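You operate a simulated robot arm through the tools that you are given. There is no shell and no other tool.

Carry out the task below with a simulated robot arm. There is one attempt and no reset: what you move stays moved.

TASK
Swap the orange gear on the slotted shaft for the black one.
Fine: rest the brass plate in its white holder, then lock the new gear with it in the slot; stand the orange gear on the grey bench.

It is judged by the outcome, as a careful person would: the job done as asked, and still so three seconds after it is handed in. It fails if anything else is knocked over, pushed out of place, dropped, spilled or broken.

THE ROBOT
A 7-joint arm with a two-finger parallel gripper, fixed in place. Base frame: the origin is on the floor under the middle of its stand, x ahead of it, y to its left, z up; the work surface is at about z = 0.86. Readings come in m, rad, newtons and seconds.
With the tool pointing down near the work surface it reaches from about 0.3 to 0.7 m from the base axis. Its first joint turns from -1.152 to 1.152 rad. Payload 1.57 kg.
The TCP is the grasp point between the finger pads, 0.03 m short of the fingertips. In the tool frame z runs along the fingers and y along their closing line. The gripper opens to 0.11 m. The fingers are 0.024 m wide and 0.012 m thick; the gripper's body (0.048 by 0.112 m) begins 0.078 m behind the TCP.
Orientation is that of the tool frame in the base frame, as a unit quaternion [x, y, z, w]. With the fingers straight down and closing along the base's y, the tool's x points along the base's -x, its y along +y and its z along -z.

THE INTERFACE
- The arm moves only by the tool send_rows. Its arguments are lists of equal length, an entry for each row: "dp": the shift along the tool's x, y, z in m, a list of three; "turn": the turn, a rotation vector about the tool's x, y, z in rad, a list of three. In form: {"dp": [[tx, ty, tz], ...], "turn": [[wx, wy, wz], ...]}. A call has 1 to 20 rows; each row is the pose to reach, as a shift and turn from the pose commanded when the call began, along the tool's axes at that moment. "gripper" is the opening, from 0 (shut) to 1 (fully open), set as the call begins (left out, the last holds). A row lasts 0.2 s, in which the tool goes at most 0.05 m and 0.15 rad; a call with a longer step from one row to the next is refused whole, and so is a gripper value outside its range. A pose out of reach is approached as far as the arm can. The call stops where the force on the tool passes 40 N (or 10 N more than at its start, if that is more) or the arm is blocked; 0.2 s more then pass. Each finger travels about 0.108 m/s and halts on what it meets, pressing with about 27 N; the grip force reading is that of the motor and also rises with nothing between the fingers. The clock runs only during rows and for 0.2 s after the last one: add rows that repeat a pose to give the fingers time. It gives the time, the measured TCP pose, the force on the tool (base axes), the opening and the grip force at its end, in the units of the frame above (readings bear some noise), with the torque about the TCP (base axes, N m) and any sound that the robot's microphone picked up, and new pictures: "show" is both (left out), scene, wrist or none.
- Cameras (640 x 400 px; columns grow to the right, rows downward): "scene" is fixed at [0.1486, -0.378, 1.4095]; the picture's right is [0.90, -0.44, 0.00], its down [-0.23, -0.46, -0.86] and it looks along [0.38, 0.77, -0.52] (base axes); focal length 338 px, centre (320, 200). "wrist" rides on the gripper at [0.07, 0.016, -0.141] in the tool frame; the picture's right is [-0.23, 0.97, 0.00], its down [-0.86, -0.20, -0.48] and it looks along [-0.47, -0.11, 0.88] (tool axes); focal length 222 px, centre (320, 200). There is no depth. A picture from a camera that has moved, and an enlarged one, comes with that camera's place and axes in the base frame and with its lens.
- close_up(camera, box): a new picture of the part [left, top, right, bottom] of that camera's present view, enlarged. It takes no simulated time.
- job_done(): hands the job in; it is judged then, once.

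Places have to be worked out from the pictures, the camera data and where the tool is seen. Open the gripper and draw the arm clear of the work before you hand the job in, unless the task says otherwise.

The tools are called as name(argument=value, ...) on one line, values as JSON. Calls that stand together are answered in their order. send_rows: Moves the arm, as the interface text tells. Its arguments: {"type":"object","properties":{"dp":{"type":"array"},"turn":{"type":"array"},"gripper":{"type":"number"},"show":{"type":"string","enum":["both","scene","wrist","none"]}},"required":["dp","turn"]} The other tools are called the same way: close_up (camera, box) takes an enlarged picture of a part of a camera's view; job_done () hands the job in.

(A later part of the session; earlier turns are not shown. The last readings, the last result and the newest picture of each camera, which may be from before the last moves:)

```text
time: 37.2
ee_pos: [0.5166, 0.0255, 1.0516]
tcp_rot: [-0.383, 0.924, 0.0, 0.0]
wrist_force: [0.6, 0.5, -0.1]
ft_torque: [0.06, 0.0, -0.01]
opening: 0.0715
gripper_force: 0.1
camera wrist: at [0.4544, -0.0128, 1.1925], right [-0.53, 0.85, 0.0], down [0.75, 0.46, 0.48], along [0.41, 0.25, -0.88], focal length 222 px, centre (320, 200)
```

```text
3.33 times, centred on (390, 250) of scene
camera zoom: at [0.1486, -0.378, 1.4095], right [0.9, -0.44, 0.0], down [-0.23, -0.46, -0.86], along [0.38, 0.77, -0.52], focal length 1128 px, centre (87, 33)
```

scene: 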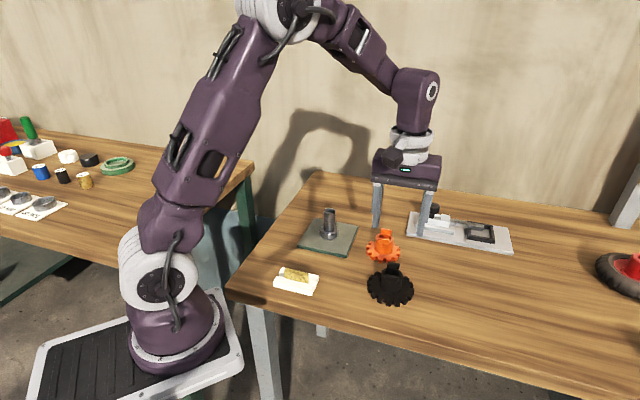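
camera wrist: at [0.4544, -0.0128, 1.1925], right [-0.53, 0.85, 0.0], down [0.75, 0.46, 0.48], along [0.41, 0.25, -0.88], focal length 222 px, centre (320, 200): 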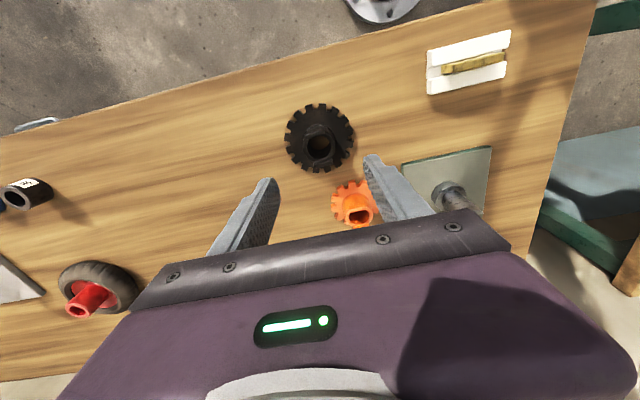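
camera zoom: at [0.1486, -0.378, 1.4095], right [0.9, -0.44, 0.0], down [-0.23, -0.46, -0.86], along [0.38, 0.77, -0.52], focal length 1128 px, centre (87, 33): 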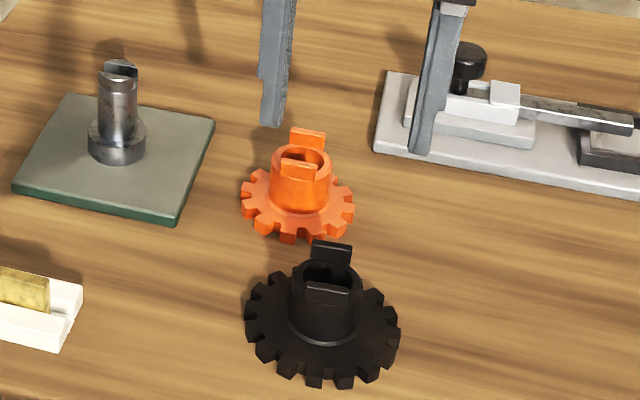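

close_up(camera="wrist", box=[280, 95, 360, 180])

close_up(camera="wrist", box=[300, 115, 340, 175])

```text
4.71 times, centred on (320, 138) of wrist
camera zoom: at [0.4544, -0.0128, 1.1925], right [-0.53, 0.85, 0.0], down [0.75, 0.46, 0.48], along [0.41, 0.25, -0.88], focal length 1045 px, centre (320, 494)
```

zoom: 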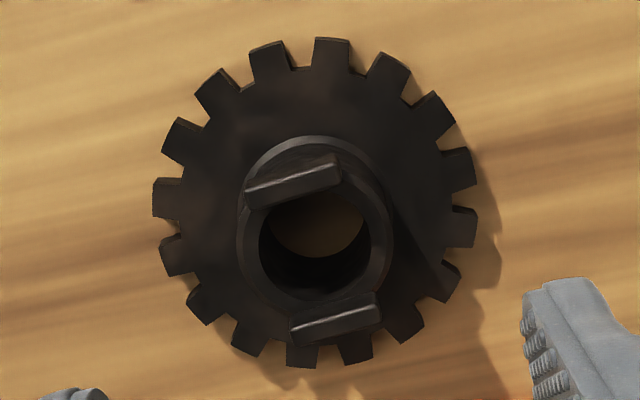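

```text
6.67 times, centred on (320, 145) of wrist
camera zoom: at [0.4544, -0.0128, 1.1925], right [-0.53, 0.85, 0.0], down [0.75, 0.46, 0.48], along [0.41, 0.25, -0.88], focal length 1481 px, centre (320, 567)
```

zoom: 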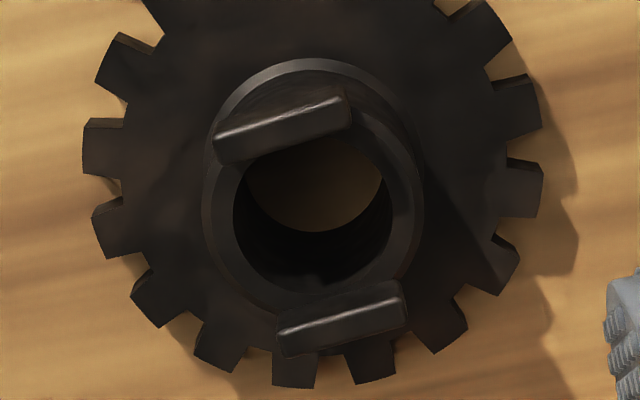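

The black gear's centre reads about (0.524, 0.028) and its lugs run along about −41.4°, i.e. ~4° off my finger direction. I shift and turn the tool by −0.063 rad to match, and lower a bit to re-check.

send_rows(dp=[[-0.0064, -0.0032, 0.01], [-0.0064, -0.0032, 0.04], [-0.0064, -0.0032, 0.06], [-0.0064, -0.0032, 0.06]], turn=[[0, 0, -0.063], [0, 0, -0.063], [0, 0, -0.063], [0, 0, -0.063]], gripper=0.65)

close_up(camera="wrist", box=[240, 90, 400, 250])

close_up(camera="wrist", box=[285, 115, 355, 205])

close_up(camera="scene", box=[340, 190, 440, 310])

```text
time: 38.2
ee_pos: [0.5246, 0.0278, 0.9911]
tcp_rot: [-0.411, 0.912, -0.001, 0.0]
wrist_force: [0.2, 0.3, -0.7]
ft_torque: [0.01, 0.0, 0.02]
opening: 0.0716
gripper_force: 0.0
camera wrist: at [0.4643, -0.014, 1.1323], right [-0.58, 0.81, 0.0], down [0.72, 0.51, 0.48], along [0.39, 0.28, -0.88], focal length 222 px, centre (320, 200)
```

scene: 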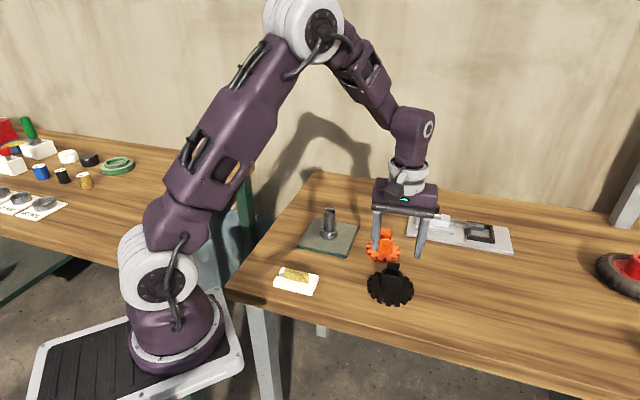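
wrist: 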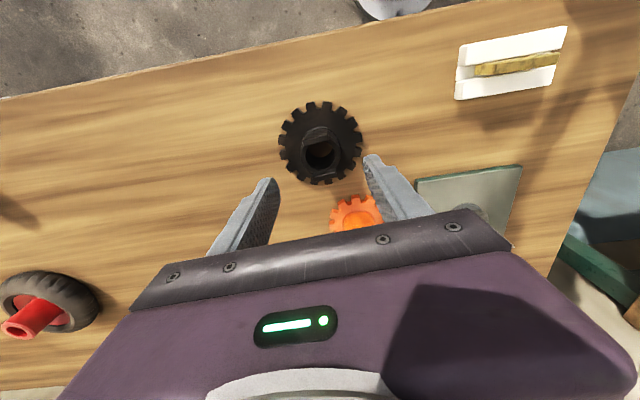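

```text
2.50 times, centred on (320, 170) of wrist
camera zoom: at [0.4643, -0.014, 1.1323], right [-0.58, 0.81, 0.0], down [0.72, 0.51, 0.48], along [0.39, 0.28, -0.88], focal length 555 px, centre (320, 275)
```

zoom: 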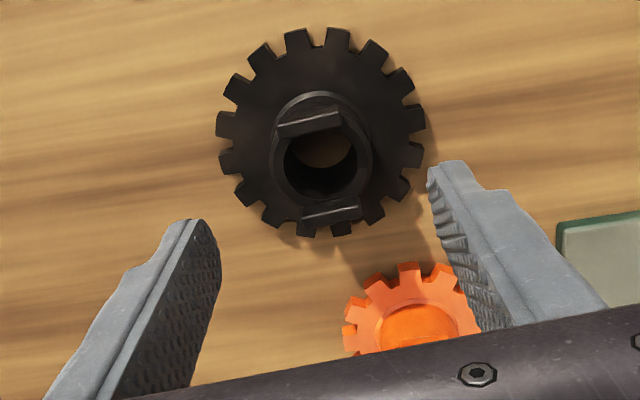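

```text
4.44 times, centred on (320, 160) of wrist
camera zoom: at [0.4643, -0.014, 1.1323], right [-0.58, 0.81, 0.0], down [0.72, 0.51, 0.48], along [0.39, 0.28, -0.88], focal length 987 px, centre (320, 378)
```

zoom: 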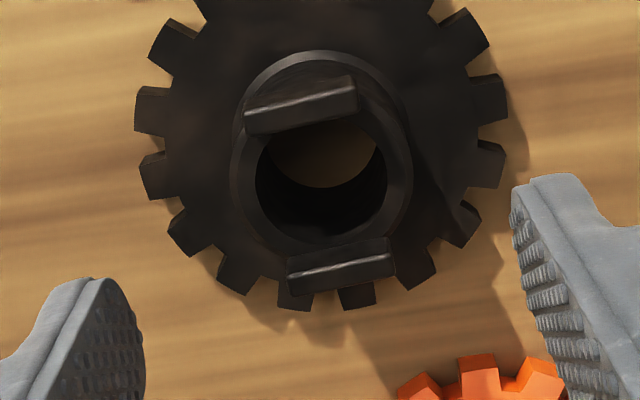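

```text
3.33 times, centred on (390, 250) of scene
camera zoom: at [0.1486, -0.378, 1.4095], right [0.9, -0.44, 0.0], down [-0.23, -0.46, -0.86], along [0.38, 0.77, -0.52], focal length 1128 px, centre (87, 33)
```

zoom: 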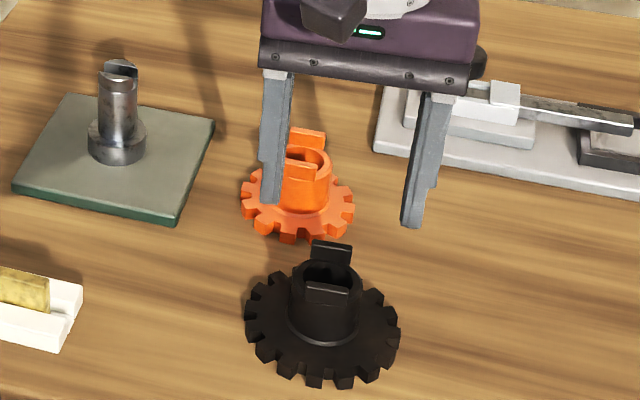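

The gear is centred under the tool (0.5236, 0.028). I descend around its hub, stopping a little short to check.

send_rows(dp=[[0, 0, 0.02], [0, 0, 0.045], [0, 0, 0.065], [0, 0, 0.074], [0, 0, 0.074]], turn=[[0, 0, 0], [0, 0, 0], [0, 0, 0], [0, 0, 0], [0, 0, 0]], gripper=0.65, show="wrist")

close_up(camera="wrist", box=[260, 110, 380, 230])

close_up(camera="scene", box=[345, 210, 435, 310])

```text
time: 39.4
ee_pos: [0.5246, 0.0273, 0.9165]
tcp_rot: [-0.412, 0.911, 0.0, 0.0]
wrist_force: [0.5, -0.3, -0.4]
ft_torque: [0.0, 0.01, 0.04]
opening: 0.0714
gripper_force: 0.0
camera wrist: at [0.4651, -0.0151, 1.0574], right [-0.58, 0.81, 0.0], down [0.72, 0.51, 0.48], along [0.39, 0.28, -0.88], focal length 222 px, centre (320, 200)
```

wrist: 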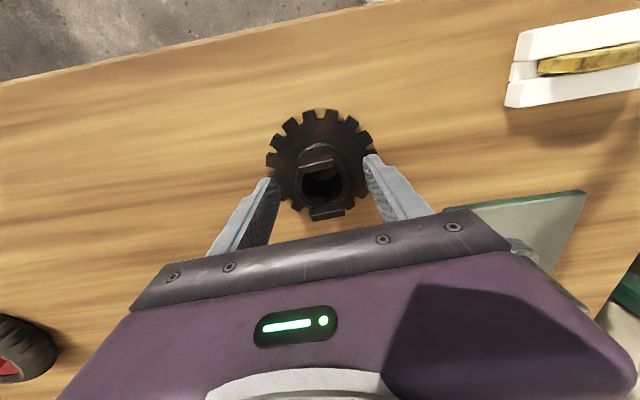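

```text
3.33 times, centred on (320, 170) of wrist
camera zoom: at [0.4651, -0.0151, 1.0574], right [-0.58, 0.81, 0.0], down [0.72, 0.51, 0.48], along [0.39, 0.28, -0.88], focal length 740 px, centre (320, 300)
```

zoom: 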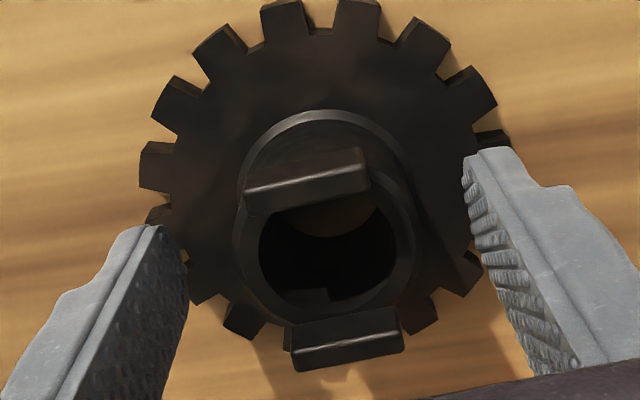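

```text
4.00 times, centred on (390, 260) of scene
camera zoom: at [0.1486, -0.378, 1.4095], right [0.9, -0.44, 0.0], down [-0.23, -0.46, -0.86], along [0.38, 0.77, -0.52], focal length 1353 px, centre (40, -40)
```

zoom: 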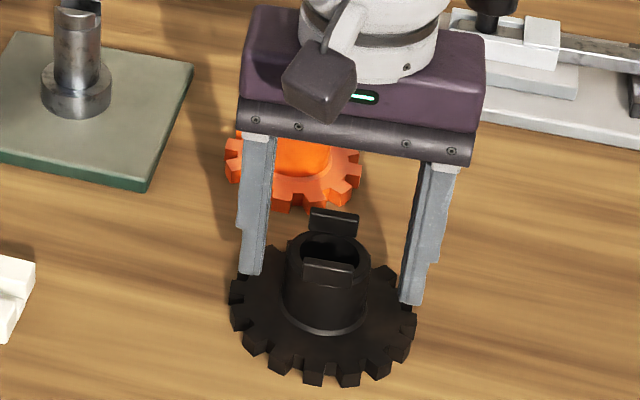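

Clear of the disc. The gear sits ~1–2 mm off toward +y/+x of the tool compared with the orange one in the grip, so I shift by that, lower 5.5 mm more and close.

send_rows(dp=[[0.001, 0.0015, 0.002], [0.001, 0.0015, 0.0055], [0.001, 0.0015, 0.0055]], turn=[[0, 0, 0], [0, 0, 0], [0, 0, 0]], gripper=0.65, show="none")

send_rows(dp=[[0, 0, 0], [0, 0, 0], [0, 0, 0], [0, 0, 0]], turn=[[0, 0, 0], [0, 0, 0], [0, 0, 0], [0, 0, 0]], gripper=0, show="wrist")

close_up(camera="wrist", box=[260, 120, 380, 240])

close_up(camera="scene", box=[345, 210, 435, 310])

```text
time: 40.2
ee_pos: [0.5238, 0.0285, 0.9122]
tcp_rot: [-0.412, 0.911, 0.001, 0.0]
wrist_force: [0.2, 1.1, 0.0]
ft_torque: [0.0, -0.05, 0.0]
opening: 0.0716
gripper_force: 0.0
```

```text
time: 41.2
ee_pos: [0.5229, 0.027, 0.9117]
tcp_rot: [-0.411, 0.911, 0.0, 0.0]
wrist_force: [-0.7, 1.3, -0.4]
ft_torque: [-0.06, -0.08, -0.02]
opening: 0.0422
gripper_force: 27.1
camera wrist: at [0.4632, -0.0144, 1.0525], right [-0.58, 0.81, 0.0], down [0.72, 0.51, 0.48], along [0.39, 0.28, -0.88], focal length 222 px, centre (320, 200)
```

wrist: 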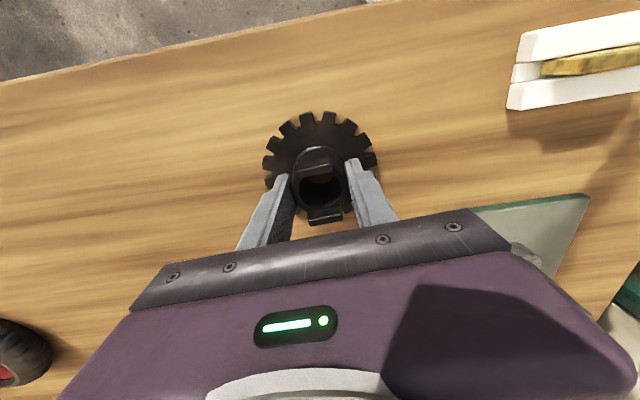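

```text
3.33 times, centred on (320, 180) of wrist
camera zoom: at [0.4632, -0.0144, 1.0525], right [-0.58, 0.81, 0.0], down [0.72, 0.51, 0.48], along [0.39, 0.28, -0.88], focal length 740 px, centre (320, 267)
```

zoom: 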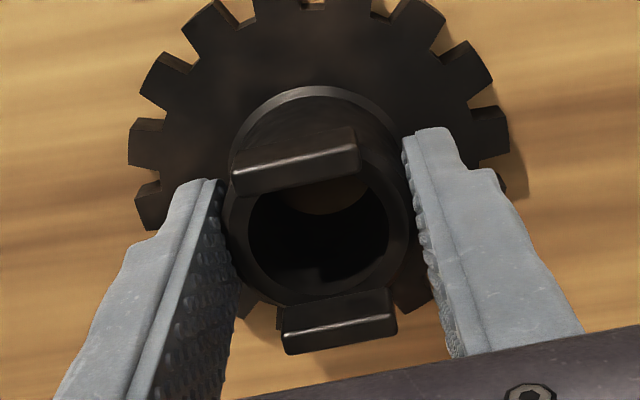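

```text
4.00 times, centred on (390, 260) of scene
camera zoom: at [0.1486, -0.3779, 1.4095], right [0.9, -0.44, 0.0], down [-0.23, -0.46, -0.86], along [0.38, 0.77, -0.52], focal length 1353 px, centre (40, -40)
```

zoom: 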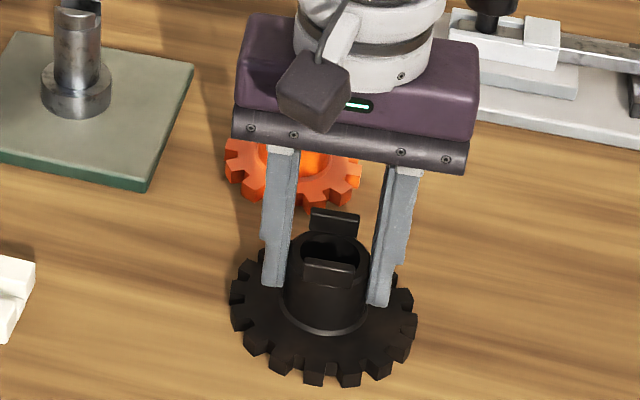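

The black gear is held (42 mm hub) in practically the same pose as the orange one was. I lift it straight up.

send_rows(dp=[[0, 0, -0.005], [0, 0, -0.02], [0, 0, -0.05], [0, 0, -0.09], [0, 0, -0.125], [0, 0, -0.1395], [0, 0, -0.1395]], turn=[[0, 0, 0], [0, 0, 0], [0, 0, 0], [0, 0, 0], [0, 0, 0], [0, 0, 0], [0, 0, 0]], gripper=0)

close_up(camera="wrist", box=[260, 120, 380, 240])

close_up(camera="scene", box=[330, 140, 450, 290])

```text
time: 42.8
ee_pos: [0.5206, 0.0284, 1.0509]
tcp_rot: [-0.411, 0.912, 0.0, 0.0]
wrist_force: [-0.3, 0.4, -5.9]
ft_torque: [-0.01, -0.02, -0.01]
opening: 0.0423
gripper_force: 27.2
camera wrist: at [0.4621, -0.0145, 1.1927], right [-0.58, 0.81, 0.0], down [0.72, 0.51, 0.48], along [0.39, 0.28, -0.88], focal length 222 px, centre (320, 200)
```

scene: 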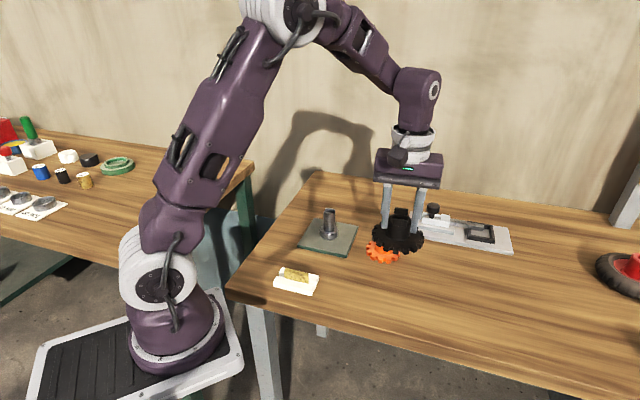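
wrist: 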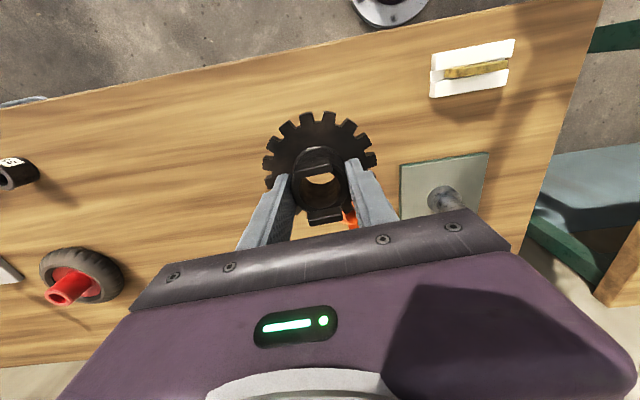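

```text
3.33 times, centred on (320, 180) of wrist
camera zoom: at [0.4621, -0.0145, 1.1927], right [-0.58, 0.81, 0.0], down [0.72, 0.51, 0.48], along [0.39, 0.28, -0.88], focal length 740 px, centre (320, 267)
```

zoom: 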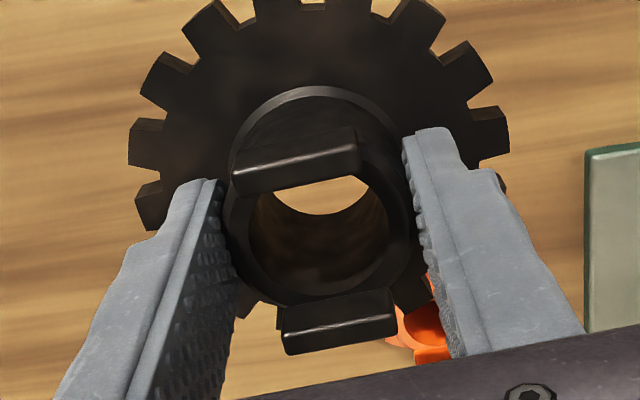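

```text
2.67 times, centred on (390, 215) of scene
camera zoom: at [0.1487, -0.378, 1.4095], right [0.9, -0.44, 0.0], down [-0.23, -0.46, -0.86], along [0.38, 0.77, -0.52], focal length 902 px, centre (133, 160)
```

zoom: 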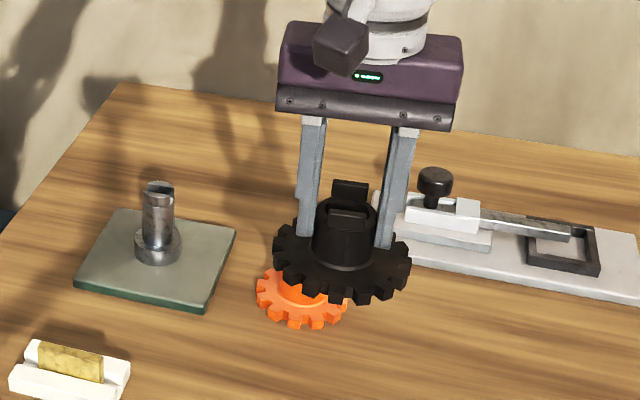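

The black gear is secure (5.9 N). I carry it above the shaft, turning +0.08 rad so its lugs line up with the slot, still well above the shaft top.

send_rows(dp=[[-0.014, 0.017, 0], [-0.037, 0.045, 0], [-0.062, 0.076, 0], [-0.087, 0.106, 0], [-0.112, 0.137, 0], [-0.13, 0.159, 0], [-0.1403, 0.1712, 0], [-0.1403, 0.1712, 0.02], [-0.1403, 0.1712, 0.03], [-0.1403, 0.1712, 0.03]], turn=[[0, 0, 0.01], [0, 0, 0.025], [0, 0, 0.04], [0, 0, 0.055], [0, 0, 0.07], [0, 0, 0.08], [0, 0, 0.08], [0, 0, 0.08], [0, 0, 0.08], [0, 0, 0.08]], gripper=0)

close_up(camera="wrist", box=[260, 120, 380, 240])

close_up(camera="scene", box=[290, 160, 370, 260])

```text
time: 45.0
ee_pos: [0.4883, 0.2451, 1.022]
tcp_rot: [-0.375, 0.927, 0.0, 0.0]
wrist_force: [-0.2, 0.7, -5.6]
ft_torque: [0.02, 0.01, -0.01]
opening: 0.0428
gripper_force: 27.3
camera wrist: at [0.4252, 0.2084, 1.1624], right [-0.51, 0.86, 0.0], down [0.75, 0.45, 0.48], along [0.41, 0.25, -0.88], focal length 222 px, centre (320, 200)
```

scene: 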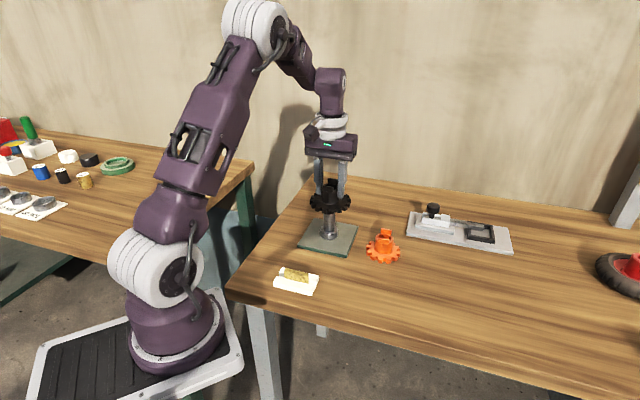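
wrist: 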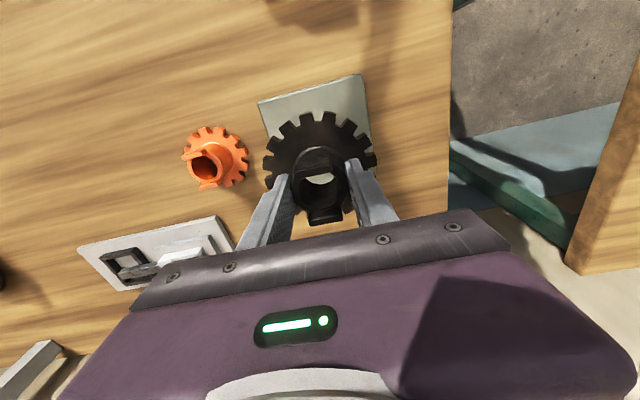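

```text
3.33 times, centred on (320, 180) of wrist
camera zoom: at [0.4252, 0.2084, 1.1624], right [-0.51, 0.86, 0.0], down [0.75, 0.45, 0.48], along [0.41, 0.25, -0.88], focal length 740 px, centre (320, 267)
```

zoom: 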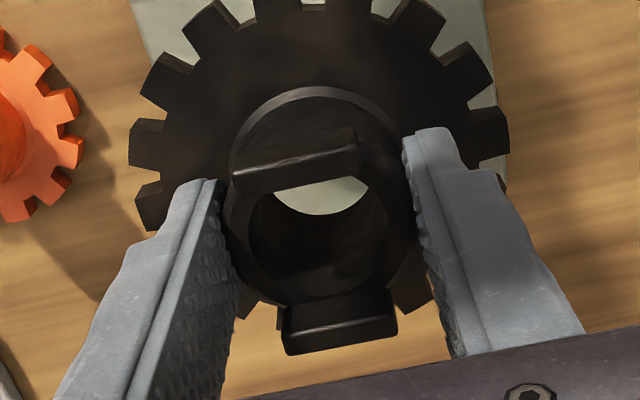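

```text
4.00 times, centred on (330, 210) of scene
camera zoom: at [0.1487, -0.3779, 1.4095], right [0.9, -0.44, 0.0], down [-0.23, -0.46, -0.86], along [0.38, 0.77, -0.52], focal length 1353 px, centre (280, 160)
```

zoom: 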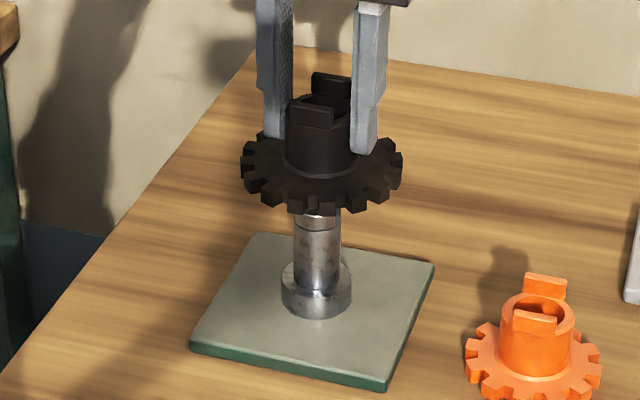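

The reading differs ~2 mm from the commanded position; I hold still for a moment to get a settled reading.

send_rows(dp=[[0, 0, 0], [0, 0, 0]], turn=[[0, 0, 0], [0, 0, 0]], gripper=0, show="none")

send_rows(dp=[[0, 0, 0]], turn=[[0, 0, 0]], gripper=0, show="none")

close_up(camera="scene", box=[310, 185, 350, 245])

close_up(camera="wrist", box=[290, 140, 350, 220])

```text
time: 45.6
ee_pos: [0.4878, 0.2456, 1.0214]
tcp_rot: [-0.375, 0.927, 0.0, 0.0]
wrist_force: [0.0, 0.3, -4.3]
ft_torque: [-0.01, 0.0, 0.01]
opening: 0.0424
gripper_force: 26.6
```

```text
time: 46.0
ee_pos: [0.4876, 0.2455, 1.0213]
tcp_rot: [-0.375, 0.927, 0.0, 0.0]
wrist_force: [0.5, 1.5, -5.6]
ft_torque: [-0.03, 0.03, -0.01]
opening: 0.0422
gripper_force: 26.7
```

```text
6.67 times, centred on (330, 215) of scene
camera zoom: at [0.1487, -0.3779, 1.4095], right [0.9, -0.44, 0.0], down [-0.23, -0.46, -0.86], along [0.38, 0.77, -0.52], focal length 2255 px, centre (253, 100)
```

zoom: 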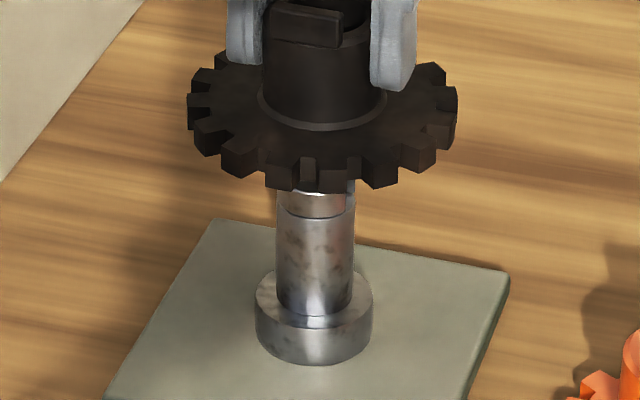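

```text
5.00 times, centred on (320, 180) of wrist
camera zoom: at [0.4252, 0.2084, 1.1626], right [-0.51, 0.86, 0.0], down [0.75, 0.45, 0.48], along [0.41, 0.25, -0.88], focal length 1111 px, centre (320, 300)
```

zoom: 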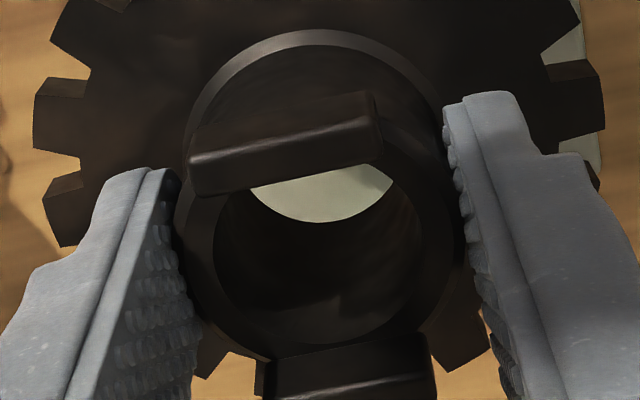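

close_up(camera="scene", box=[314, 182, 346, 206])

close_up(camera="scene", box=[314, 212, 346, 236])

```text
16.00 times, centred on (330, 194) of scene
camera zoom: at [0.1487, -0.3779, 1.4095], right [0.9, -0.44, 0.0], down [-0.23, -0.46, -0.86], along [0.38, 0.77, -0.52], focal length 5412 px, centre (160, 296)
```

zoom: 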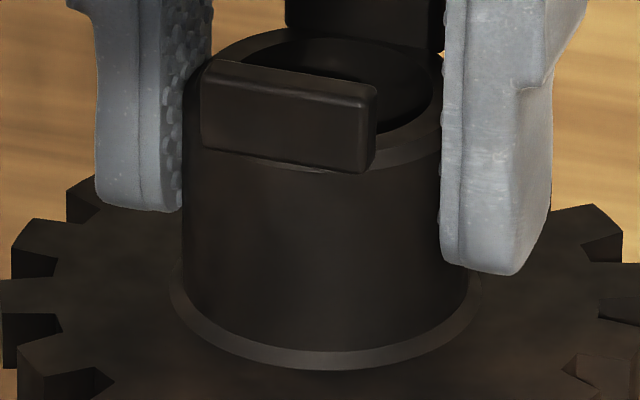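

```text
16.00 times, centred on (330, 224) of scene
camera zoom: at [0.1487, -0.3779, 1.4095], right [0.9, -0.44, 0.0], down [-0.23, -0.46, -0.86], along [0.38, 0.77, -0.52], focal length 5412 px, centre (160, -184)
```

zoom: 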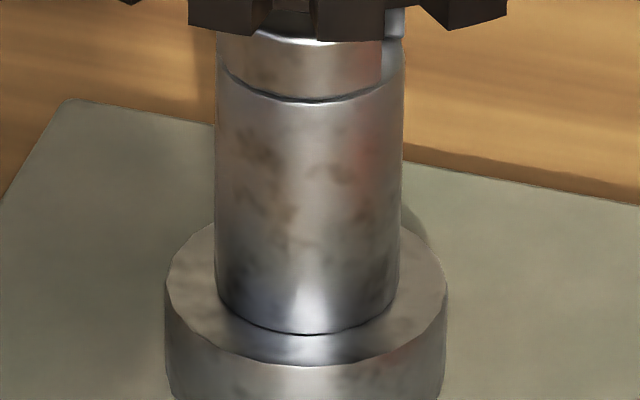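

From the scene view the hub axis is ~1.7 mm to the right of the shaft axis, agreeing with the readings. I correct by about (−0.0014, +0.0018) m and lower until the gear is just above the shaft top.

send_rows(dp=[[-0.0003, 0.0022, 0.0], [-0.0003, 0.0022, 0.008], [-0.0003, 0.0022, 0.016], [-0.0003, 0.0022, 0.016]], turn=[[0, 0, 0], [0, 0, 0], [0, 0, 0], [0, 0, 0]], gripper=0, show="none")

send_rows(dp=[[0, 0, 0]], turn=[[0, 0, 0]], gripper=0, show="none")

close_up(camera="scene", box=[310, 182, 350, 212])

close_up(camera="scene", box=[310, 207, 350, 237])

close_up(camera="wrist", box=[290, 140, 350, 220])

```text
time: 47.0
ee_pos: [0.4846, 0.2478, 1.0047]
tcp_rot: [-0.375, 0.927, 0.001, 0.0]
wrist_force: [-0.8, 0.8, -4.7]
ft_torque: [0.01, 0.0, -0.02]
opening: 0.0423
gripper_force: 27.2
```

```text
time: 47.4
ee_pos: [0.4857, 0.2475, 1.0058]
tcp_rot: [-0.375, 0.927, 0.0, 0.001]
wrist_force: [-1.1, -0.7, -5.4]
ft_torque: [0.01, 0.04, 0.01]
opening: 0.0425
gripper_force: 27.1
```

```text
13.33 times, centred on (330, 197) of scene
camera zoom: at [0.1487, -0.3779, 1.4095], right [0.9, -0.44, 0.0], down [-0.23, -0.46, -0.86], along [0.38, 0.77, -0.52], focal length 4510 px, centre (187, 240)
```

zoom: 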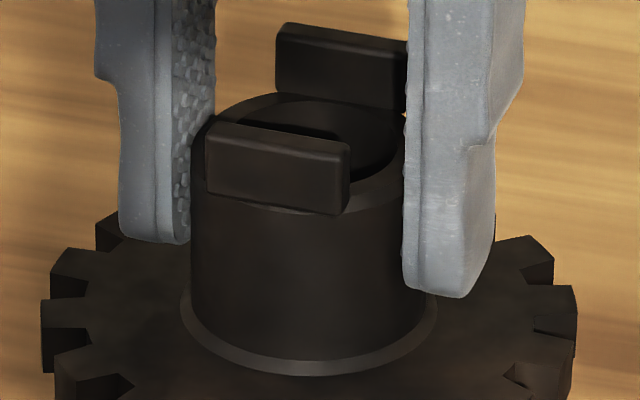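

```text
13.33 times, centred on (330, 222) of scene
camera zoom: at [0.1487, -0.3779, 1.4095], right [0.9, -0.44, 0.0], down [-0.23, -0.46, -0.86], along [0.38, 0.77, -0.52], focal length 4510 px, centre (187, -93)
```

zoom: 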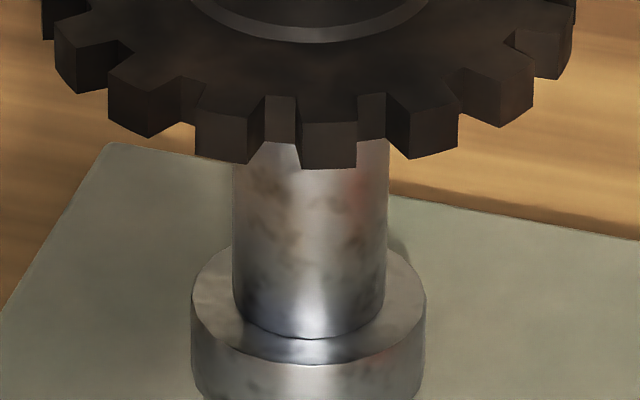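

```text
5.00 times, centred on (320, 180) of wrist
camera zoom: at [0.4232, 0.2103, 1.1462], right [-0.51, 0.86, 0.0], down [0.75, 0.45, 0.48], along [0.41, 0.25, -0.88], focal length 1111 px, centre (320, 300)
```

zoom: 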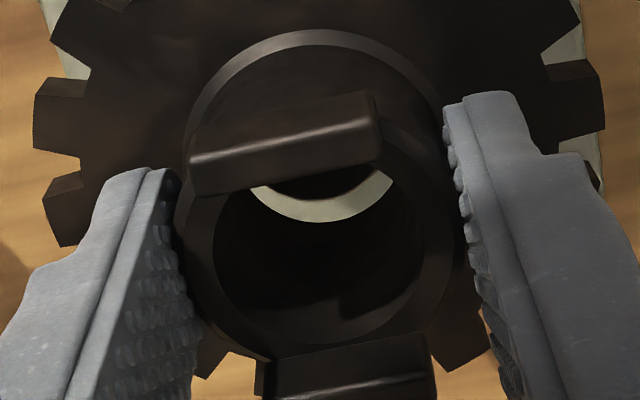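

close_up(camera="scene", box=[317, 194, 345, 214])

close_up(camera="scene", box=[317, 216, 345, 236])

close_up(camera="wrist", box=[302, 160, 338, 190])

send_rows(dp=[[0, 0, 0], [0, 0, 0]], turn=[[0, 0, 0], [0, 0, 0]], gripper=0, show="none")

```text
16.00 times, centred on (331, 204) of scene
camera zoom: at [0.1487, -0.3779, 1.4095], right [0.9, -0.44, 0.0], down [-0.23, -0.46, -0.86], along [0.38, 0.77, -0.52], focal length 5412 px, centre (144, 136)
```

zoom: 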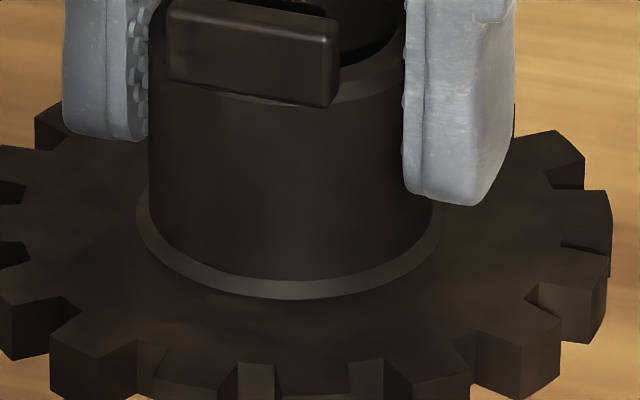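

```text
16.00 times, centred on (331, 226) of scene
camera zoom: at [0.1487, -0.3779, 1.4095], right [0.9, -0.44, 0.0], down [-0.23, -0.46, -0.86], along [0.38, 0.77, -0.52], focal length 5412 px, centre (144, -216)
```

zoom: 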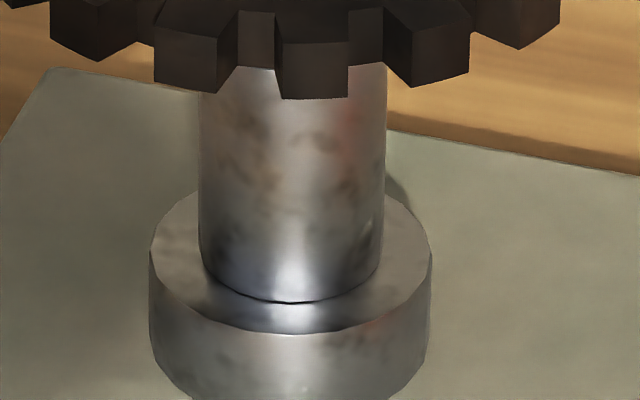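

```text
13.33 times, centred on (320, 175) of wrist
camera zoom: at [0.4232, 0.2103, 1.1462], right [-0.51, 0.86, 0.0], down [0.75, 0.45, 0.48], along [0.41, 0.25, -0.88], focal length 2962 px, centre (320, 533)
```

zoom: 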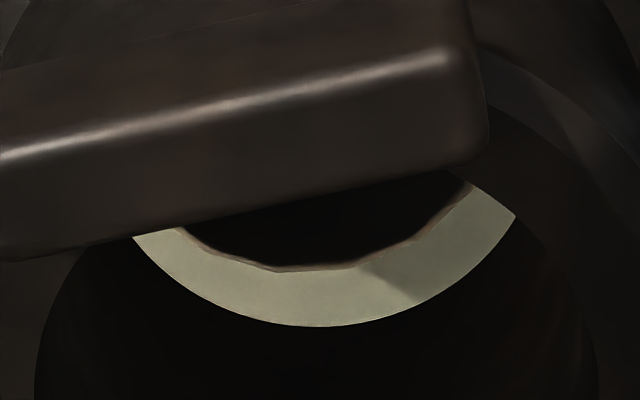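

```text
time: 48.0
ee_pos: [0.4862, 0.2482, 1.0051]
tcp_rot: [-0.375, 0.927, 0.0, 0.0]
wrist_force: [0.3, -0.5, -5.4]
ft_torque: [-0.01, 0.03, 0.02]
opening: 0.0421
gripper_force: 27.2
```

Scene view, force history and the view through the bore all say the gear is ~0.9 mm too far toward +y of the tool. I correct that and lower 4 mm more to compare bore and shaft-top rims at nearly equal height.

send_rows(dp=[[0, -0.0009, 0], [0, -0.0009, 0.002], [0, -0.0009, 0.004], [0, -0.0009, 0.004]], turn=[[0, 0, 0], [0, 0, 0], [0, 0, 0], [0, 0, 0]], gripper=0, show="none")

send_rows(dp=[[0, 0, 0]], turn=[[0, 0, 0]], gripper=0, show="none")

close_up(camera="wrist", box=[302, 160, 338, 190])

close_up(camera="scene", box=[310, 195, 350, 235])

```text
time: 49.0
ee_pos: [0.4865, 0.2481, 1.0007]
tcp_rot: [-0.374, 0.927, 0.0, 0.0]
wrist_force: [0.1, 0.0, -5.3]
ft_torque: [-0.02, 0.01, -0.02]
opening: 0.0424
gripper_force: 26.9
```

```text
time: 49.4
ee_pos: [0.4866, 0.2482, 1.0009]
tcp_rot: [-0.374, 0.927, -0.001, -0.001]
wrist_force: [0.1, 0.1, -5.6]
ft_torque: [0.0, 0.02, 0.0]
opening: 0.0424
gripper_force: 27.5
```

```text
13.33 times, centred on (320, 175) of wrist
camera zoom: at [0.4238, 0.2101, 1.1419], right [-0.51, 0.86, 0.0], down [0.75, 0.45, 0.48], along [0.41, 0.25, -0.88], focal length 2962 px, centre (320, 533)
```

zoom: 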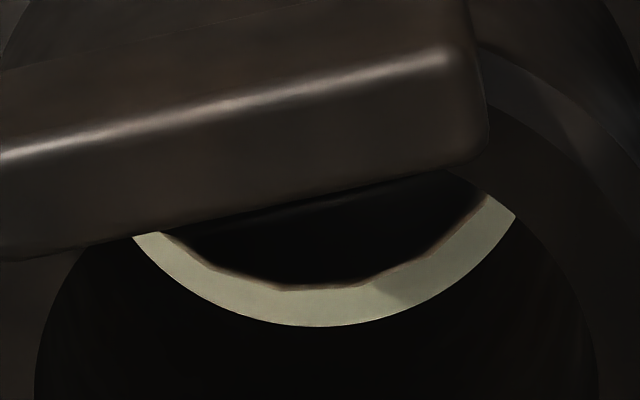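

```text
10.00 times, centred on (330, 215) of scene
camera zoom: at [0.1487, -0.3779, 1.4095], right [0.9, -0.44, 0.0], down [-0.23, -0.46, -0.86], along [0.38, 0.77, -0.52], focal length 3382 px, centre (220, 50)
```

zoom: 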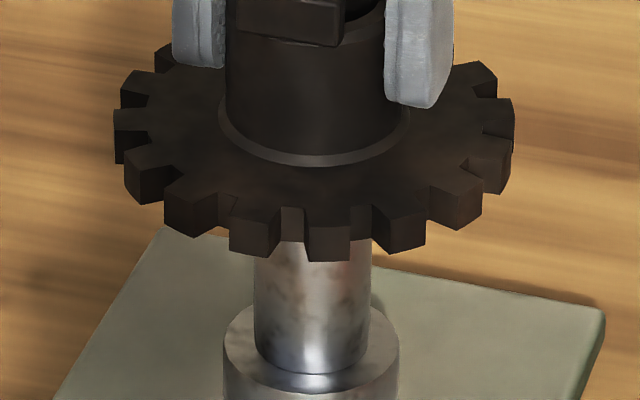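

Rims are nearly concentric sideways (≈0.4 mm left to correct). I adjust and lower in 1 mm steps, watching the force.

send_rows(dp=[[0, -0.0004, 0], [0, -0.0004, 0.001], [0, -0.0004, 0.002], [0, -0.0004, 0.002]], turn=[[0, 0, 0], [0, 0, 0], [0, 0, 0], [0, 0, 0]], gripper=0, show="none")

close_up(camera="wrist", box=[302, 160, 338, 190])

```text
time: 50.4
ee_pos: [0.4878, 0.2481, 0.9988]
tcp_rot: [-0.375, 0.927, 0.0, 0.0]
wrist_force: [0.7, 0.3, -4.5]
ft_torque: [0.0, -0.02, -0.01]
opening: 0.0423
gripper_force: 27.4
```

```text
13.33 times, centred on (320, 175) of wrist
camera zoom: at [0.4242, 0.2103, 1.1399], right [-0.51, 0.86, 0.0], down [0.75, 0.45, 0.48], along [0.41, 0.25, -0.88], focal length 2962 px, centre (320, 533)
```

zoom: 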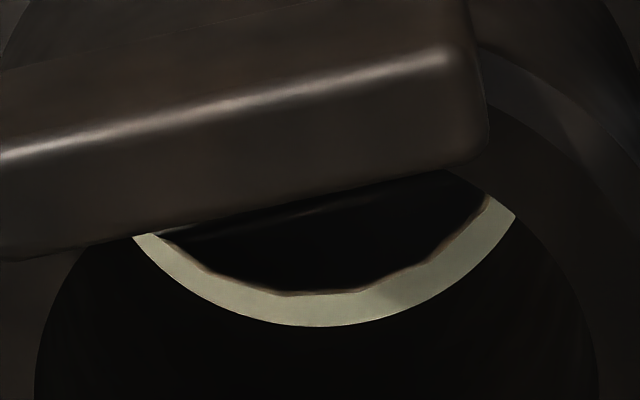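

close_up(camera="wrist", box=[308, 168, 334, 186])

close_up(camera="scene", box=[317, 196, 345, 216])

close_up(camera="scene", box=[317, 216, 345, 236])

```text
16.00 times, centred on (321, 177) of wrist
camera zoom: at [0.4242, 0.2103, 1.1399], right [-0.51, 0.86, 0.0], down [0.75, 0.45, 0.48], along [0.41, 0.25, -0.88], focal length 3554 px, centre (304, 568)
```

zoom: 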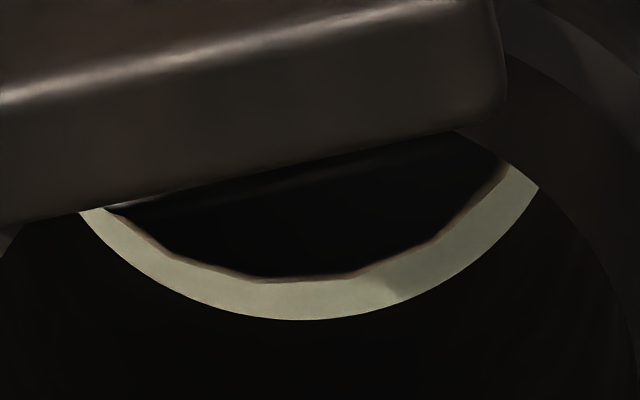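

```text
16.00 times, centred on (331, 206) of scene
camera zoom: at [0.1487, -0.3779, 1.4095], right [0.9, -0.44, 0.0], down [-0.23, -0.46, -0.86], along [0.38, 0.77, -0.52], focal length 5412 px, centre (144, 104)
```

zoom: 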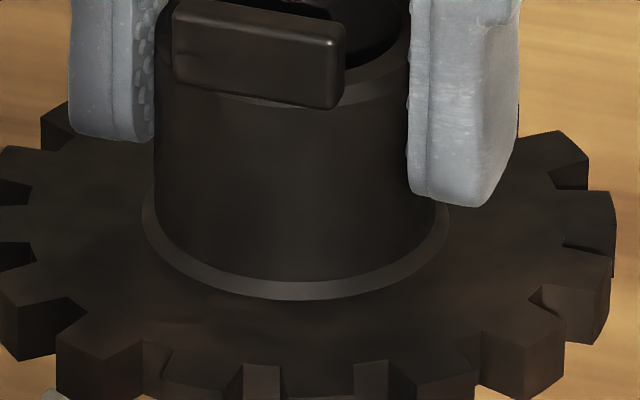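

```text
16.00 times, centred on (331, 226) of scene
camera zoom: at [0.1487, -0.3779, 1.4095], right [0.9, -0.44, 0.0], down [-0.23, -0.46, -0.86], along [0.38, 0.77, -0.52], focal length 5412 px, centre (144, -216)
```

zoom: 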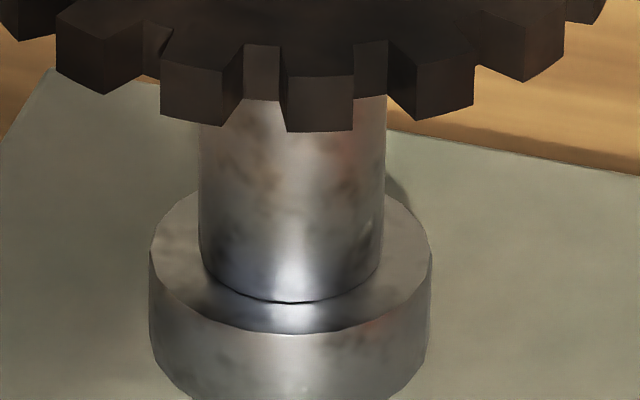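

The bore (R≈15.5 mm) and shaft (R≈14.6 mm) leave ~1 mm radial play; my fit says the gear should move about (+0.5, −0.3) mm in the tool frame. I apply it and continue lowering gently.

send_rows(dp=[[0.0005, -0.0003, 0], [0.0005, -0.0003, 0.0007], [0.0005, -0.0003, 0.0015], [0.0005, -0.0003, 0.0015]], turn=[[0, 0, 0], [0, 0, 0], [0, 0, 0], [0, 0, 0]], gripper=0, show="none")

send_rows(dp=[[0, 0, 0.0007], [0, 0, 0.0015], [0, 0, 0.0015]], turn=[[0, 0, 0], [0, 0, 0], [0, 0, 0]], gripper=0, show="none")

close_up(camera="wrist", box=[308, 168, 334, 186])

```text
time: 51.4
ee_pos: [0.4865, 0.2472, 0.9974]
tcp_rot: [-0.374, 0.927, 0.0, 0.0]
wrist_force: [0.0, -0.4, -5.5]
ft_torque: [-0.02, 0.0, -0.02]
opening: 0.0424
gripper_force: 27.0
```

```text
time: 52.2
ee_pos: [0.4867, 0.247, 0.9961]
tcp_rot: [-0.374, 0.927, 0.0, 0.0]
wrist_force: [-0.5, -0.2, -5.2]
ft_torque: [0.01, 0.03, 0.04]
opening: 0.0424
gripper_force: 26.9
```

```text
16.00 times, centred on (321, 177) of wrist
camera zoom: at [0.4239, 0.2092, 1.1374], right [-0.51, 0.86, 0.0], down [0.75, 0.45, 0.48], along [0.41, 0.25, -0.88], focal length 3554 px, centre (304, 568)
```

zoom: 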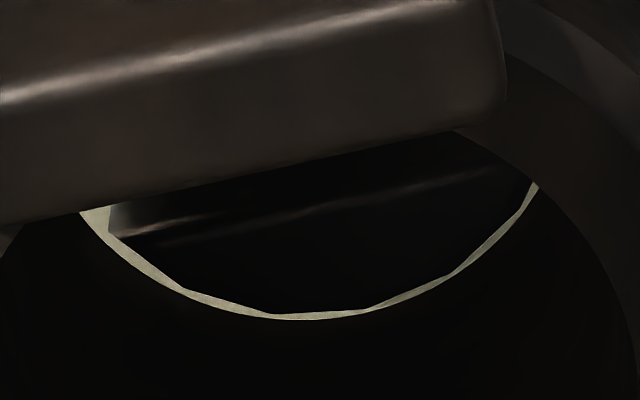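

No contact yet; the shaft rim still lies within the bore. I continue down in 1 mm steps with force checks.

send_rows(dp=[[0, 0, 0.0005], [0, 0, 0.001], [0, 0, 0.001]], turn=[[0, 0, 0], [0, 0, 0], [0, 0, 0]], gripper=0, show="none")

close_up(camera="wrist", box=[308, 168, 334, 186])

close_up(camera="scene", box=[310, 195, 350, 235])

```text
time: 53.0
ee_pos: [0.4872, 0.2469, 0.995]
tcp_rot: [-0.374, 0.927, 0.0, 0.001]
wrist_force: [-0.5, 0.1, -4.5]
ft_torque: [0.01, -0.02, -0.01]
opening: 0.0424
gripper_force: 26.5
```

```text
16.00 times, centred on (321, 177) of wrist
camera zoom: at [0.4241, 0.2092, 1.1361], right [-0.51, 0.86, 0.0], down [0.75, 0.45, 0.48], along [0.41, 0.25, -0.88], focal length 3554 px, centre (304, 568)
```

zoom: 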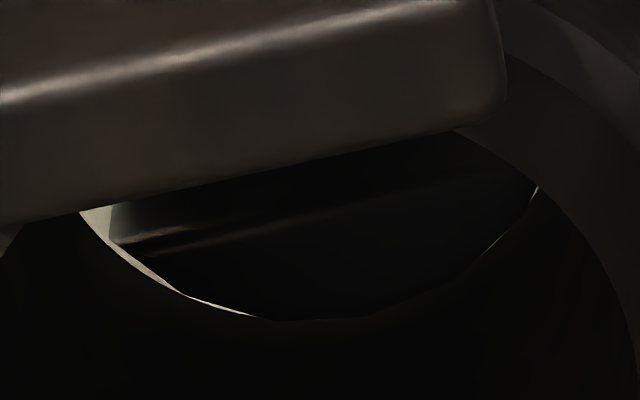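

```text
10.00 times, centred on (330, 215) of scene
camera zoom: at [0.1487, -0.3779, 1.4095], right [0.9, -0.44, 0.0], down [-0.23, -0.46, -0.86], along [0.38, 0.77, -0.52], focal length 3382 px, centre (220, 50)
```

zoom: 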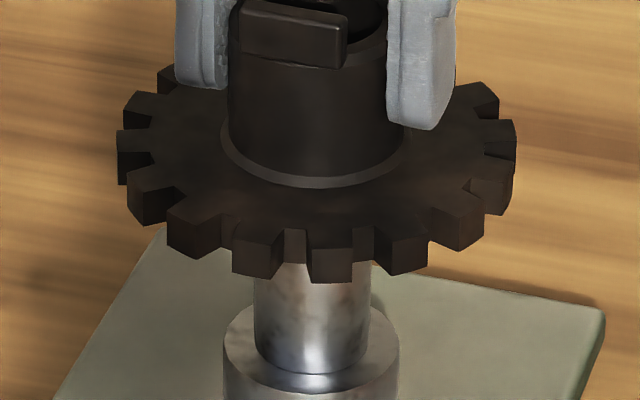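

send_rows(dp=[[0, -0.0, 0.0005], [0, 0.0, 0.001], [0, 0, 0.001]], turn=[[0, 0, 0], [0, 0, 0], [0, 0, 0]], gripper=0, show="none")

close_up(camera="wrist", box=[300, 160, 340, 200])

```text
time: 53.8
ee_pos: [0.4876, 0.2472, 0.9928]
tcp_rot: [-0.375, 0.927, 0.001, 0.0]
wrist_force: [0.0, -0.3, -5.5]
ft_torque: [0.04, 0.01, 0.05]
opening: 0.0423
gripper_force: 27.0
```

```text
10.00 times, centred on (320, 180) of wrist
camera zoom: at [0.4239, 0.2095, 1.1346], right [-0.51, 0.86, 0.0], down [0.75, 0.45, 0.48], along [0.41, 0.25, -0.88], focal length 2221 px, centre (320, 400)
```

zoom: 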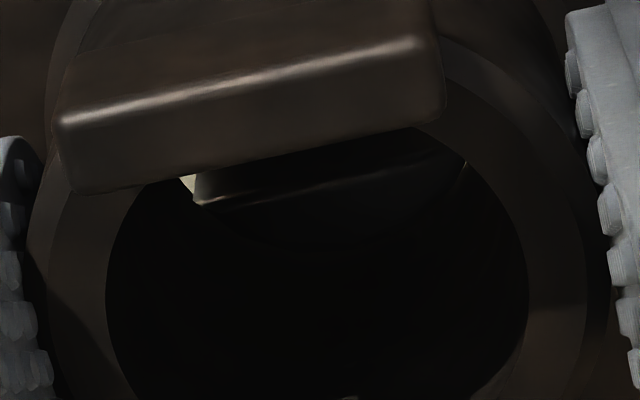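

Still no resistance. I go on in slightly larger steps, checking force each time.

send_rows(dp=[[0, 0, 0.0007], [0, 0, 0.0015], [0, 0, 0.0015]], turn=[[0, 0, 0], [0, 0, 0], [0, 0, 0]], gripper=0, show="none")

send_rows(dp=[[0, 0, 0.0007], [0, 0, 0.0015], [0, 0, 0.0015]], turn=[[0, 0, 0], [0, 0, 0], [0, 0, 0]], gripper=0, show="none")

close_up(camera="wrist", box=[300, 160, 340, 200])

close_up(camera="scene", box=[310, 195, 350, 235])

```text
time: 54.6
ee_pos: [0.4869, 0.2469, 0.9915]
tcp_rot: [-0.375, 0.927, -0.001, 0.0]
wrist_force: [-1.3, 1.0, -5.6]
ft_torque: [0.0, 0.0, 0.04]
opening: 0.0426
gripper_force: 27.1
```

```text
time: 55.4
ee_pos: [0.4857, 0.2471, 0.9886]
tcp_rot: [-0.375, 0.927, 0.0, 0.0]
wrist_force: [-0.5, 0.0, -5.6]
ft_torque: [0.0, 0.0, -0.01]
opening: 0.0421
gripper_force: 27.0
```

```text
10.00 times, centred on (320, 180) of wrist
camera zoom: at [0.4235, 0.2097, 1.1312], right [-0.51, 0.86, 0.0], down [0.75, 0.45, 0.48], along [0.41, 0.25, -0.88], focal length 2221 px, centre (320, 400)
```

zoom: 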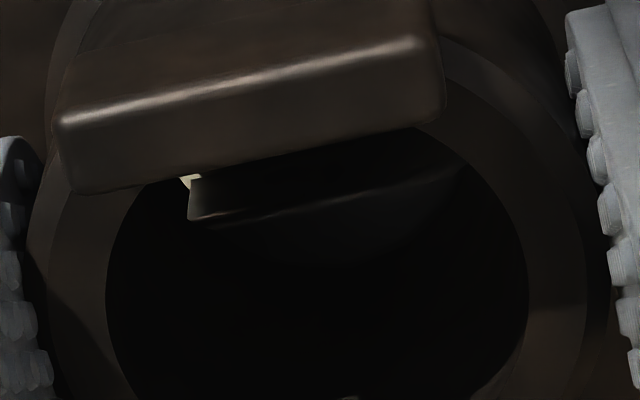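

```text
10.00 times, centred on (330, 215) of scene
camera zoom: at [0.1487, -0.3779, 1.4095], right [0.9, -0.44, 0.0], down [-0.23, -0.46, -0.86], along [0.38, 0.77, -0.52], focal length 3382 px, centre (220, 50)
```

zoom: 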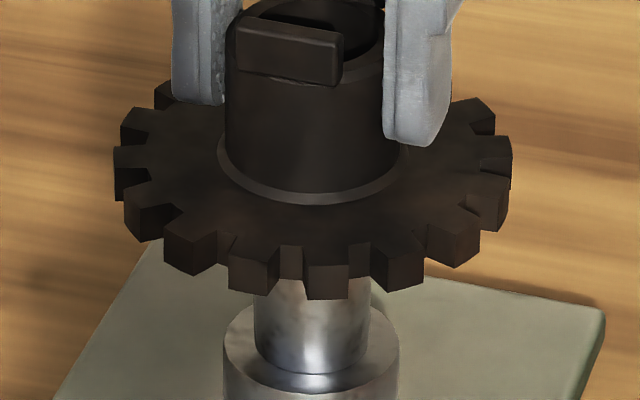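

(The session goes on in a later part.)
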